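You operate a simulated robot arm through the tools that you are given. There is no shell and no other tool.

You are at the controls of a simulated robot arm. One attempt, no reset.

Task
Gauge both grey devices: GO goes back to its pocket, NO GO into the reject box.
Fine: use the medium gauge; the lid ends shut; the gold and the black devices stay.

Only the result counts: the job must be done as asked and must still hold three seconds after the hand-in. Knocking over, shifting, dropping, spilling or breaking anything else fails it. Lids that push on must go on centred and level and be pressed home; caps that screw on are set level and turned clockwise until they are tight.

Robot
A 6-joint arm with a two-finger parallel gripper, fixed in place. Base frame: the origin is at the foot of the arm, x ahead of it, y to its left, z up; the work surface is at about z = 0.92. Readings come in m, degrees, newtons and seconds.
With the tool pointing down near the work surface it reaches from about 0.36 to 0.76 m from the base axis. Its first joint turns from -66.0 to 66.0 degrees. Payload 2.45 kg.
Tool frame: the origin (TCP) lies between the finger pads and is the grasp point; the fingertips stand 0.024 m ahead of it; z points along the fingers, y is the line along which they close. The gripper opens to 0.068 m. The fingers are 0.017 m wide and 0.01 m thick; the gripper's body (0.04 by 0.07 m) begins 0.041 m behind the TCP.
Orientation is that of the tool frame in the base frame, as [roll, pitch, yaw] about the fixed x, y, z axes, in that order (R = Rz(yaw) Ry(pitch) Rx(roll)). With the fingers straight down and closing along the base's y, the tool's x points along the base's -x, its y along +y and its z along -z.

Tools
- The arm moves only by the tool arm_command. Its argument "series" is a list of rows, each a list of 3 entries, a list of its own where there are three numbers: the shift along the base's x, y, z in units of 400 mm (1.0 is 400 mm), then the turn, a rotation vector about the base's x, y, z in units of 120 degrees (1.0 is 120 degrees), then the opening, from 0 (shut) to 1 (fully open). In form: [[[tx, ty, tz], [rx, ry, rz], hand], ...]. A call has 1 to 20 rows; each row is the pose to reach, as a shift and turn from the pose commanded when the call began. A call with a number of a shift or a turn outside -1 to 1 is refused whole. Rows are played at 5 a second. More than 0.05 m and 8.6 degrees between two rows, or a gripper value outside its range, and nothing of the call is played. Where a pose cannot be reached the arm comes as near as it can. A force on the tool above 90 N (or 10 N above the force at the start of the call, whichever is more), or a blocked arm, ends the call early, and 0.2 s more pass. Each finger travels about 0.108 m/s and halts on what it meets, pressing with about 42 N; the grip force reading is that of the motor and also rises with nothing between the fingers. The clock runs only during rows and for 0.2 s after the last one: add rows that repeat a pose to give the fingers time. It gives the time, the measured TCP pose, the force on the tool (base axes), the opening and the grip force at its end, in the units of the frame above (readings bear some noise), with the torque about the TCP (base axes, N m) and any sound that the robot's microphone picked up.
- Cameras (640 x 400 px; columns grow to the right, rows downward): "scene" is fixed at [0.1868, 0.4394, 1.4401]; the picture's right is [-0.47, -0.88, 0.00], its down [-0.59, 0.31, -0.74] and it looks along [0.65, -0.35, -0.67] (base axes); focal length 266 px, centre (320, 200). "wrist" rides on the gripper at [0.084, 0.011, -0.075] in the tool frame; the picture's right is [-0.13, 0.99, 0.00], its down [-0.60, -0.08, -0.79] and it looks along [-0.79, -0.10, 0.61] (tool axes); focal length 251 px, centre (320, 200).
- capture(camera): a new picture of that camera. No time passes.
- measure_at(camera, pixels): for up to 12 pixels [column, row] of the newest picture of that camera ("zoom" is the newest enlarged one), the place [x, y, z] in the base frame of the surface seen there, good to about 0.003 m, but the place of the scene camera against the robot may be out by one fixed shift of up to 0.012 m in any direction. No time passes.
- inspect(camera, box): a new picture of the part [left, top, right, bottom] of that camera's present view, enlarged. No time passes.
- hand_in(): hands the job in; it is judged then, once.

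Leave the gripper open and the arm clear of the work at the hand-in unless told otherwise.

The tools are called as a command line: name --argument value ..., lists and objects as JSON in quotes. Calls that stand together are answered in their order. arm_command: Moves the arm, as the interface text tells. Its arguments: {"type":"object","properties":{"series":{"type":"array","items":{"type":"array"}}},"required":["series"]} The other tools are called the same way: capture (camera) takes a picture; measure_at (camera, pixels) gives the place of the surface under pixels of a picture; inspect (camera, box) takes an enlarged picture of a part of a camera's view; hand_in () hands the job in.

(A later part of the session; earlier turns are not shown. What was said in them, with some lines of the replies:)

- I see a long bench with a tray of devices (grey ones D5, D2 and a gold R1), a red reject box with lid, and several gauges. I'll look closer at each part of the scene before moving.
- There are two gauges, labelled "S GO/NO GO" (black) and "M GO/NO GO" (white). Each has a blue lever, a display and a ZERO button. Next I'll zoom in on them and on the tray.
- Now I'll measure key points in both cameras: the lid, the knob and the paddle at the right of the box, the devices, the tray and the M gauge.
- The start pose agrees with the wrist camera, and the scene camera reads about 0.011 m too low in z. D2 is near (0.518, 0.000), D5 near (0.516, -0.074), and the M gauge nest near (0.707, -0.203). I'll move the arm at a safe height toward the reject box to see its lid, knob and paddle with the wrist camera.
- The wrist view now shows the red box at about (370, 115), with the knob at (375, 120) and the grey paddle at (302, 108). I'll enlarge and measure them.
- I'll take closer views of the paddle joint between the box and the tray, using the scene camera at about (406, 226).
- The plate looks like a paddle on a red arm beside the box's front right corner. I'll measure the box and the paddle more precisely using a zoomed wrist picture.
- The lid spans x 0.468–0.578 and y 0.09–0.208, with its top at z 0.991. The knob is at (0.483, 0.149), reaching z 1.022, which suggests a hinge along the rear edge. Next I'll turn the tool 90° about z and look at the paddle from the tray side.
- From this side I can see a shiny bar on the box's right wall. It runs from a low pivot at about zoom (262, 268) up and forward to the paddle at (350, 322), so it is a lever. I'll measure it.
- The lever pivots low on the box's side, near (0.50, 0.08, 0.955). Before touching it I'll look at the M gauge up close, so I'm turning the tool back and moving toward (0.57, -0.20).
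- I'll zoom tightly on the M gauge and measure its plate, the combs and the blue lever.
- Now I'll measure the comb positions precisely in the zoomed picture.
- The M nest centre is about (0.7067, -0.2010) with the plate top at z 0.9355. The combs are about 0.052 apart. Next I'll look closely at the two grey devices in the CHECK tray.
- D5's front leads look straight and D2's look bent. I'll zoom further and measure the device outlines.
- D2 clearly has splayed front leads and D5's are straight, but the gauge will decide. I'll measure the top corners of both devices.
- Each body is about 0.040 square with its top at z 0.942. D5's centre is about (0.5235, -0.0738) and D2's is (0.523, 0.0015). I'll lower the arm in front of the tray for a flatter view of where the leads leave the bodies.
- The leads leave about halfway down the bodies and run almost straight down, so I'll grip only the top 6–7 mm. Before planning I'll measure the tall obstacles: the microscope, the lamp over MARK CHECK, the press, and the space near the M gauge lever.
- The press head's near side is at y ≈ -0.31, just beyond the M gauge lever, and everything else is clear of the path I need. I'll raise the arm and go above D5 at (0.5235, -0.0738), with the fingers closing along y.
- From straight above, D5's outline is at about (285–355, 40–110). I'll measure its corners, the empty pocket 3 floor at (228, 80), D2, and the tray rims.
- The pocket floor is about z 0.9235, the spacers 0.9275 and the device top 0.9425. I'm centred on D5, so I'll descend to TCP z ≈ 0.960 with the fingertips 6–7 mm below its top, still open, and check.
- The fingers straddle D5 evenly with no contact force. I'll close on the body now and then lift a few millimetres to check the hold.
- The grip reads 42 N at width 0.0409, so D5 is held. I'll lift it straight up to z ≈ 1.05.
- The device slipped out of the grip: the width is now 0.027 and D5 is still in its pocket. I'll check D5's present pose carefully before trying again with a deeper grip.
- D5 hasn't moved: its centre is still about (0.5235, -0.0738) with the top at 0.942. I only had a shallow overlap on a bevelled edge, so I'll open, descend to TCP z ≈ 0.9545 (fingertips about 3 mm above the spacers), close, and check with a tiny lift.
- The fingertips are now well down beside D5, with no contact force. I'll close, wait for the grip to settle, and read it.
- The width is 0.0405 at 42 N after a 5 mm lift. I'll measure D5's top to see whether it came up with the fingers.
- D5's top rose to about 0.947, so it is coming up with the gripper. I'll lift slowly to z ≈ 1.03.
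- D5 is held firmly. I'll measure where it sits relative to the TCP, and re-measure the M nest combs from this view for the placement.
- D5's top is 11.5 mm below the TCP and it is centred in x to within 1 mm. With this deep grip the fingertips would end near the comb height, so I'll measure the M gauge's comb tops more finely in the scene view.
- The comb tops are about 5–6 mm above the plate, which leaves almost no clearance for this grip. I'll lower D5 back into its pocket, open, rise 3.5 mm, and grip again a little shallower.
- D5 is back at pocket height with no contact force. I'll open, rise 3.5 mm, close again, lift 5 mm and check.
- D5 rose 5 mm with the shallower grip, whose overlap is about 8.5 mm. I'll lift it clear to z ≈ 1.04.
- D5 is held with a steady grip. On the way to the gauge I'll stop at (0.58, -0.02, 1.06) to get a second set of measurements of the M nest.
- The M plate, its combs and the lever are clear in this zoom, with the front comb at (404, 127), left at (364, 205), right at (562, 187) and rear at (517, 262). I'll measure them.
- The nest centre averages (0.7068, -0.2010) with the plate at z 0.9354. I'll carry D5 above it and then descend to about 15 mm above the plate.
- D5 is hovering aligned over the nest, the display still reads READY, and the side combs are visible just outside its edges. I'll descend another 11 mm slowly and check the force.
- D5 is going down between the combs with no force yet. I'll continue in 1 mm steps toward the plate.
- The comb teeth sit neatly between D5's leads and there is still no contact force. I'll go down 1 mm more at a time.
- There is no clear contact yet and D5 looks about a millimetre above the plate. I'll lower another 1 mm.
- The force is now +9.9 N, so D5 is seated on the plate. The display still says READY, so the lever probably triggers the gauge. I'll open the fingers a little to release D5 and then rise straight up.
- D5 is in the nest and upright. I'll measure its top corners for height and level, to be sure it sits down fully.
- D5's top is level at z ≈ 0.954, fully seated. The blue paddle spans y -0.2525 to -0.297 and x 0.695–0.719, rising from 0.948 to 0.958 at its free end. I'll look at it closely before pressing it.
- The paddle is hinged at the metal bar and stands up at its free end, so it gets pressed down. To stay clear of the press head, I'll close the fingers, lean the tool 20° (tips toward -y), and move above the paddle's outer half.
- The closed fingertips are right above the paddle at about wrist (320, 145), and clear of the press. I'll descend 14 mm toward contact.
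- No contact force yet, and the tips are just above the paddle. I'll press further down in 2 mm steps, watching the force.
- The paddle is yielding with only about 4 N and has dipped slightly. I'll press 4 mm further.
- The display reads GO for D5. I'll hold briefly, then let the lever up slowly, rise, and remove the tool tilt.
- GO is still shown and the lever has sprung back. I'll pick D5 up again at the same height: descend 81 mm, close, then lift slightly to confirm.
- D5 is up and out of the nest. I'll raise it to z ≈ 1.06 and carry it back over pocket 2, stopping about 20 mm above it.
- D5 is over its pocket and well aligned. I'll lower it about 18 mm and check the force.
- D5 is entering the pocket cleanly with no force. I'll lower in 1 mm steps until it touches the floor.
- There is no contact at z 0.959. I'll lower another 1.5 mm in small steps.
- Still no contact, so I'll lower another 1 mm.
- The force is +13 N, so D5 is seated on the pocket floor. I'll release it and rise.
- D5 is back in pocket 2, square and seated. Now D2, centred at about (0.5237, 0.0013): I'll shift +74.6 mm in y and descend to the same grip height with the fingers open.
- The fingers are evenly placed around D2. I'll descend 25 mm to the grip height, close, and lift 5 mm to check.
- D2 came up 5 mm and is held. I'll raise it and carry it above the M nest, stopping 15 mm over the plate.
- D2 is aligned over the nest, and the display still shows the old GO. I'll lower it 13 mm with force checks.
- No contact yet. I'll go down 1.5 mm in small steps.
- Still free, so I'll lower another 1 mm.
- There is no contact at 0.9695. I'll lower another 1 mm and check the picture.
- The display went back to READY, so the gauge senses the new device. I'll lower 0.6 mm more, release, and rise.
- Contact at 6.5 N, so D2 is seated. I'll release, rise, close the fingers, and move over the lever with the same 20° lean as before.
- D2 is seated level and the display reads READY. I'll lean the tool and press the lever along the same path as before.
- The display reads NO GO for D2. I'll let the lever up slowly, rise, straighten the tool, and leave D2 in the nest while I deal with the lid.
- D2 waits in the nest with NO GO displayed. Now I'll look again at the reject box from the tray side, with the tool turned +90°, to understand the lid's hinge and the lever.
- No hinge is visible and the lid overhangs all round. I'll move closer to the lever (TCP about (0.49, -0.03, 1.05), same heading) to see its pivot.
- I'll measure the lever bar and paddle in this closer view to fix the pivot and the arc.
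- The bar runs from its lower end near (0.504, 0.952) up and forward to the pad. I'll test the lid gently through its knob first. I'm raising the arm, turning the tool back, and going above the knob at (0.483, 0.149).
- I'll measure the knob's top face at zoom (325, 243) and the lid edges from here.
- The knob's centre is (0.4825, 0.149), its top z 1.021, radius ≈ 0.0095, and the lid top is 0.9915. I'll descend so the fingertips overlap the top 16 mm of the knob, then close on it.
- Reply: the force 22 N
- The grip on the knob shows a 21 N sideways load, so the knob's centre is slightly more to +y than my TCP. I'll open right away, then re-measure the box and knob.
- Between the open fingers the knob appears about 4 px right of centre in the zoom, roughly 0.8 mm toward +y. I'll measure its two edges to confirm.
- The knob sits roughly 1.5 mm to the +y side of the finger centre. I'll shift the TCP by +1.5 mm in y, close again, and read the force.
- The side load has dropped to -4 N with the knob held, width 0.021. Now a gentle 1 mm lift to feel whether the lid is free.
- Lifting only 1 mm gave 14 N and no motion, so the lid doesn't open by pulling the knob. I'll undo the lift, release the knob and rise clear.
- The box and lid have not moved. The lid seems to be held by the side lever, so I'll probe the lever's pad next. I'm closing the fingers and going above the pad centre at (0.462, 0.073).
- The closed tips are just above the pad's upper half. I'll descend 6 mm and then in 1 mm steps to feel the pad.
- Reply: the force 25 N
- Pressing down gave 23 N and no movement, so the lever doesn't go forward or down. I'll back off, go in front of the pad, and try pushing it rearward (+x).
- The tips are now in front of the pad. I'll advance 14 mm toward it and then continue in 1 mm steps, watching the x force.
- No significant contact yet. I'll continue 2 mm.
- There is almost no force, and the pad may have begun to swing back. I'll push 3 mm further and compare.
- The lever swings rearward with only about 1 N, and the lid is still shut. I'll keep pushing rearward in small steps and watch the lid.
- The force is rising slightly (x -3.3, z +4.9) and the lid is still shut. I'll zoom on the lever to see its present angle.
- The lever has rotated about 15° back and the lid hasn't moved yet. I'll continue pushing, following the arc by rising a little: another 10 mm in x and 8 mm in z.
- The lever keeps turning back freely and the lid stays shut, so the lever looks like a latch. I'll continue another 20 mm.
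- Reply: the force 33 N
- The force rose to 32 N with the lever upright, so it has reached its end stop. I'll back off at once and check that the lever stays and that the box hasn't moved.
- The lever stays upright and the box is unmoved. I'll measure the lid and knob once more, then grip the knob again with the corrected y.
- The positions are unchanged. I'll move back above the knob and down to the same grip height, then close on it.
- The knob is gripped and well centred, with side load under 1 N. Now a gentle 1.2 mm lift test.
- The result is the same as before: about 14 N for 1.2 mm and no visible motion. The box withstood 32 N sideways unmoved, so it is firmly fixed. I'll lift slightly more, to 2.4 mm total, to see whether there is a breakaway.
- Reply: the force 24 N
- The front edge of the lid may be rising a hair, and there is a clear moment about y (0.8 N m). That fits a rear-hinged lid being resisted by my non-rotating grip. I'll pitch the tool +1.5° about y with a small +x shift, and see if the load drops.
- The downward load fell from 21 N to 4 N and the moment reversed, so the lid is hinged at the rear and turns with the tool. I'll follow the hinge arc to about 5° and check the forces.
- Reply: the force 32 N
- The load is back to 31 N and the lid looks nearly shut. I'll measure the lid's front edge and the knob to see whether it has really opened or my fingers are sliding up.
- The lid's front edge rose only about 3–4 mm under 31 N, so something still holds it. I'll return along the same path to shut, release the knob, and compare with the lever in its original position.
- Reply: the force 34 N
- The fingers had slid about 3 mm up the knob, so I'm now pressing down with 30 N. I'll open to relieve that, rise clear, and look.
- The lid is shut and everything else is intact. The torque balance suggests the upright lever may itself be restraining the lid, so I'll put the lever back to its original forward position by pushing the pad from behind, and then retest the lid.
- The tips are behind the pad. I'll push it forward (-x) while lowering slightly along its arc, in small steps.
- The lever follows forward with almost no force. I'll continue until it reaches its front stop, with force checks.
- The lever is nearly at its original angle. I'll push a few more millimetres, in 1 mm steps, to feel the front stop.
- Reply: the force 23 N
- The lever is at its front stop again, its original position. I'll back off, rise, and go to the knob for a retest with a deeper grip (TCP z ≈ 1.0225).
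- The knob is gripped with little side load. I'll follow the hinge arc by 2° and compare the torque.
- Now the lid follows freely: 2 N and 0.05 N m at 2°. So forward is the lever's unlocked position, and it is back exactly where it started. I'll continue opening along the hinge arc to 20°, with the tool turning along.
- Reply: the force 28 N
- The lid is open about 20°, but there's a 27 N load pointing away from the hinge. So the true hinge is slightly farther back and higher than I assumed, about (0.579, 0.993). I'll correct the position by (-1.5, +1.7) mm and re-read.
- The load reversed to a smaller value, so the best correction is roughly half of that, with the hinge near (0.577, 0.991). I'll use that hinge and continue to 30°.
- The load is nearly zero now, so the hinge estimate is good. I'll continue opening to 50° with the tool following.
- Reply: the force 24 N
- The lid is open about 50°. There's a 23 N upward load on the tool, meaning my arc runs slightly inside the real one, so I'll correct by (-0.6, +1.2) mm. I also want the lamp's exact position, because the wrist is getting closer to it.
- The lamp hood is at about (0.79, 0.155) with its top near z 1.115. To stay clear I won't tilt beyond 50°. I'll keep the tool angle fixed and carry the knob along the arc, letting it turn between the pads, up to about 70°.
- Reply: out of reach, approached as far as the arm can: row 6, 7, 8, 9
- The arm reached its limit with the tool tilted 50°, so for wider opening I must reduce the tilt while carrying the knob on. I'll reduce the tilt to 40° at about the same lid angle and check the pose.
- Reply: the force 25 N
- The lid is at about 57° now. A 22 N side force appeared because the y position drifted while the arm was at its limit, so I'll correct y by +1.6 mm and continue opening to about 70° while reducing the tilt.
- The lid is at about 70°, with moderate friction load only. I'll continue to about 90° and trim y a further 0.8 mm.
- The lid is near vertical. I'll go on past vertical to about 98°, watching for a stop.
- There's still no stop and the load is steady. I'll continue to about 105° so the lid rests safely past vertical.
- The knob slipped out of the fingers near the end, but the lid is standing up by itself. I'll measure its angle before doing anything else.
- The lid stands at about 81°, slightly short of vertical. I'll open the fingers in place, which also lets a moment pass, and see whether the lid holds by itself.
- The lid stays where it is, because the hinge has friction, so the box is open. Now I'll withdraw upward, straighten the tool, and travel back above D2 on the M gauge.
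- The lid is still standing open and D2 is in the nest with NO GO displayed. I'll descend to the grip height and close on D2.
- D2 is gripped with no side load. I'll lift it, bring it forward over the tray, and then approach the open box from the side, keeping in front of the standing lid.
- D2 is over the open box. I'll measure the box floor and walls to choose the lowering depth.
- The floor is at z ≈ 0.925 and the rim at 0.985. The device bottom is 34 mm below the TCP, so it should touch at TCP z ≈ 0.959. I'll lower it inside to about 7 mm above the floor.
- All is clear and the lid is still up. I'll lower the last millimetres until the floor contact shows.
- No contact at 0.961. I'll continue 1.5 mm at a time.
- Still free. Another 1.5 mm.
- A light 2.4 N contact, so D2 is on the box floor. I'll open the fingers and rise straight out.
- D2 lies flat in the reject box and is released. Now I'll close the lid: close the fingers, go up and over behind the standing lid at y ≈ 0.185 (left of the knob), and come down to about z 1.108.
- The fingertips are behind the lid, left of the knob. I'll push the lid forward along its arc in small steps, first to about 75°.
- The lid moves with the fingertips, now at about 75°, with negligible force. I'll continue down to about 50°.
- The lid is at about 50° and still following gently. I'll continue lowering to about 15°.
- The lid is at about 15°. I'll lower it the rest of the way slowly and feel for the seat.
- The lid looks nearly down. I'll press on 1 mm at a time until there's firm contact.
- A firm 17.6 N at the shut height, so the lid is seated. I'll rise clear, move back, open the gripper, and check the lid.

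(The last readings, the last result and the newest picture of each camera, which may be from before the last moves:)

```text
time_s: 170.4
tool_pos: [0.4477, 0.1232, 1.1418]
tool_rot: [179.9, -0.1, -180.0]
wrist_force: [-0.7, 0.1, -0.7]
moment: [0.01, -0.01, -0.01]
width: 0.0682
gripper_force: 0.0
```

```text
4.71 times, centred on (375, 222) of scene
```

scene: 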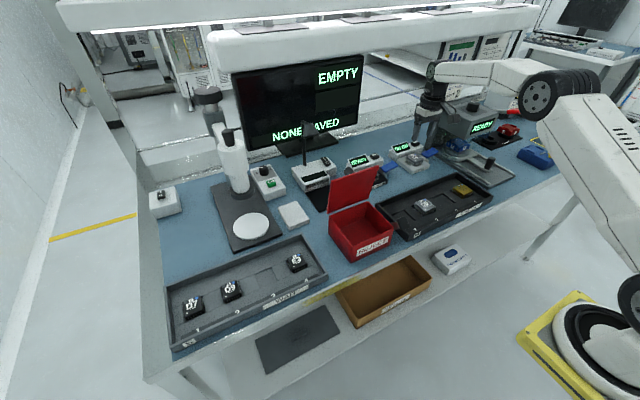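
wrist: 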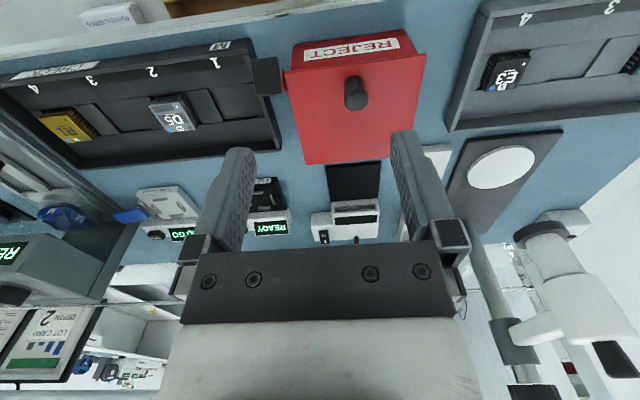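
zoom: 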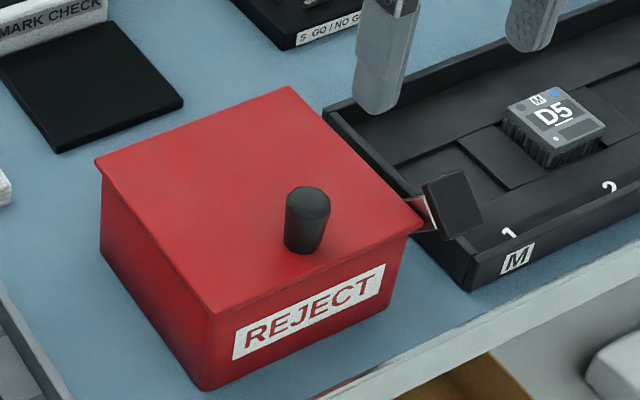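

The lid is shut as at the start, and the lever is in its original forward position. I'll verify the lid height at its corners and D5's seat in its pocket, and look over the rest of the bench.

measure_at --camera "zoom" --pixels '[[100, 160], [285, 90], [418, 222], [213, 308], [300, 130], [200, 250]]'

measure_at --camera "wrist" --pixels '[[292, 72], [424, 58], [306, 158], [405, 155], [355, 95], [350, 140], [155, 105], [185, 102], [168, 125], [192, 125], [175, 112], [268, 75]]'

inspect --camera "wrist" --box '[0, 60, 290, 250]'

capture --camera "scene"

```text
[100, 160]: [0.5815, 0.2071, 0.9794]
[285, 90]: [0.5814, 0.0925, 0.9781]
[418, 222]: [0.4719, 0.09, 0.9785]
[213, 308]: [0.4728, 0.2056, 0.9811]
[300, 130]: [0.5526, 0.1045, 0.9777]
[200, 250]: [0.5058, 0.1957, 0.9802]
```

```text
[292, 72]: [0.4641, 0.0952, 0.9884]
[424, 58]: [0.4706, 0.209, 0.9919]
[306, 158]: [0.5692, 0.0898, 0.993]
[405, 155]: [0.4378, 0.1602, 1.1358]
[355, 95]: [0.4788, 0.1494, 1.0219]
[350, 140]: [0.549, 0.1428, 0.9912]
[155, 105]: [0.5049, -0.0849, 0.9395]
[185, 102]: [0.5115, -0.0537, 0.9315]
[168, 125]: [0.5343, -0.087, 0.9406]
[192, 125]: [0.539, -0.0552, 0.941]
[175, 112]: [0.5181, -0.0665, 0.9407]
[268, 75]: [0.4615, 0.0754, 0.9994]
```

```text
2.11 times, centred on (145, 155) of wrist
```

zoom: 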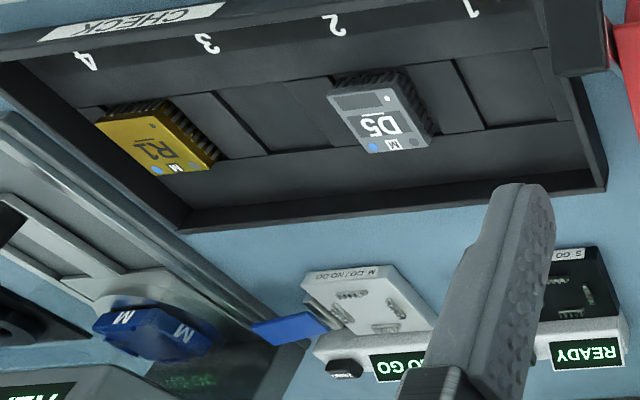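

```text
taken
```

scene: 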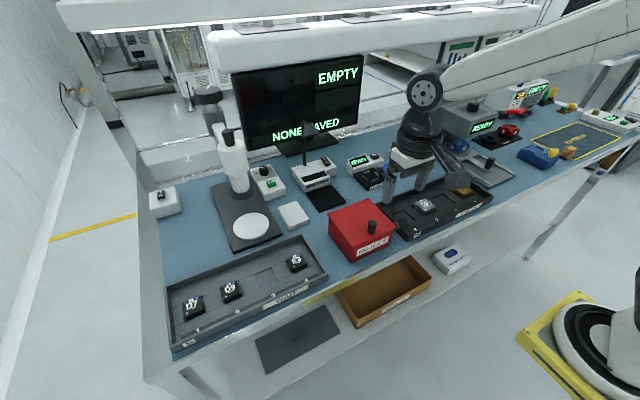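

The lid is level at all four corners, D5 is seated in pocket 2, R1 is untouched, the black devices are in place, and the M nest is empty with its lever up. I'll retreat to the start position, high above the bench, with the gripper open.

arm_command --series '[[[0, 0, 0.06], [0, 0, 0], 1], [[0, 0, 0.13], [0, 0, 0], 1], [[0, -0.05, 0.2], [0, 0, 0], 1], [[0.01, -0.13, 0.24], [0, 0, 0], 1], [[0.02, -0.22, 0.24], [0, 0, 0], 1], [[0.03, -0.31, 0.24], [0, 0, 0], 1], [[0.04, -0.4, 0.24], [0, 0, 0], 1], [[0.05, -0.49, 0.24], [0, 0, 0], 1], [[0.055, -0.58, 0.24], [0, 0, 0], 1], [[0.06, -0.67, 0.24], [0, 0, 0], 1], [[0.06, -0.74, 0.24], [0, 0, 0], 1], [[0.06, -0.74, 0.24], [0, 0, 0], 1]]'

inspect --camera "scene" --box '[320, 140, 500, 270]'

capture --camera "wrist"

```text
time_s: 173.0
tool_pos: [0.4697, -0.1726, 1.2375]
tool_rot: [179.9, 0.0, 180.0]
wrist_force: [-0.3, 0.1, 0.4]
moment: [-0.01, 0.0, -0.05]
width: 0.068
gripper_force: 0.0
```

```text
3.08 times, centred on (410, 205) of scene
```

zoom: 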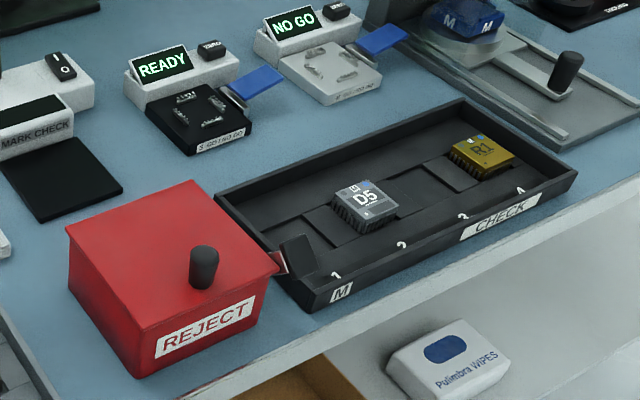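

```text
taken
```

wrist: 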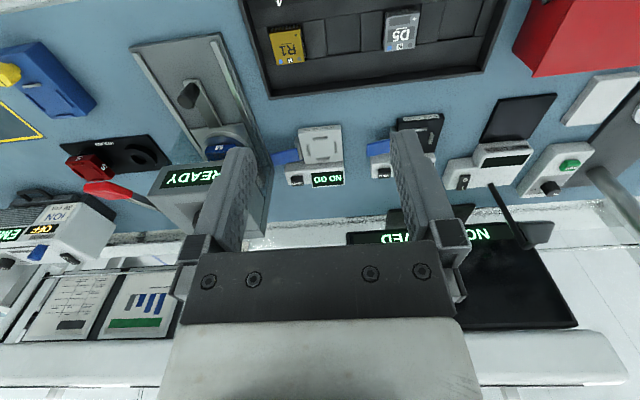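

Both devices have been measured on the medium gauge. D5 read GO and is back in its pocket 2. D2 read NO GO and is in the reject box with the lid shut. The gold and black devices are untouched, the gripper is open, and the arm is clear, so I'm handing in.

hand_in

```text
The job is handed in.
```

I gauged both grey devices on the medium gauge, sorted them by the reading, and handed the job in. The hand-in gave no verdict back.

| Device | Reading | Where it is now |
|---|---|---|
| D5 | GO | Back in its own pocket (2) |
| D2 | NO GO | Lying flat in the reject box |

- **Lid:** It is shut and level at all four corners.
- **Lever on the box:** While working out how the lid opens, I swung the side lever. It locks the lid when upright, so I put it back in its original forward position.
- **Lid under load:** I pulled on the lid while that lever was upright, with about 30 N. The box did not move and the lid works normally.
- **Everything else:** The gold and black devices were not touched, and nothing else looked moved. The gripper is open and the arm is back above the bench.
- **Gauge display:** The medium gauge still shows D2's NO GO, although it is empty.
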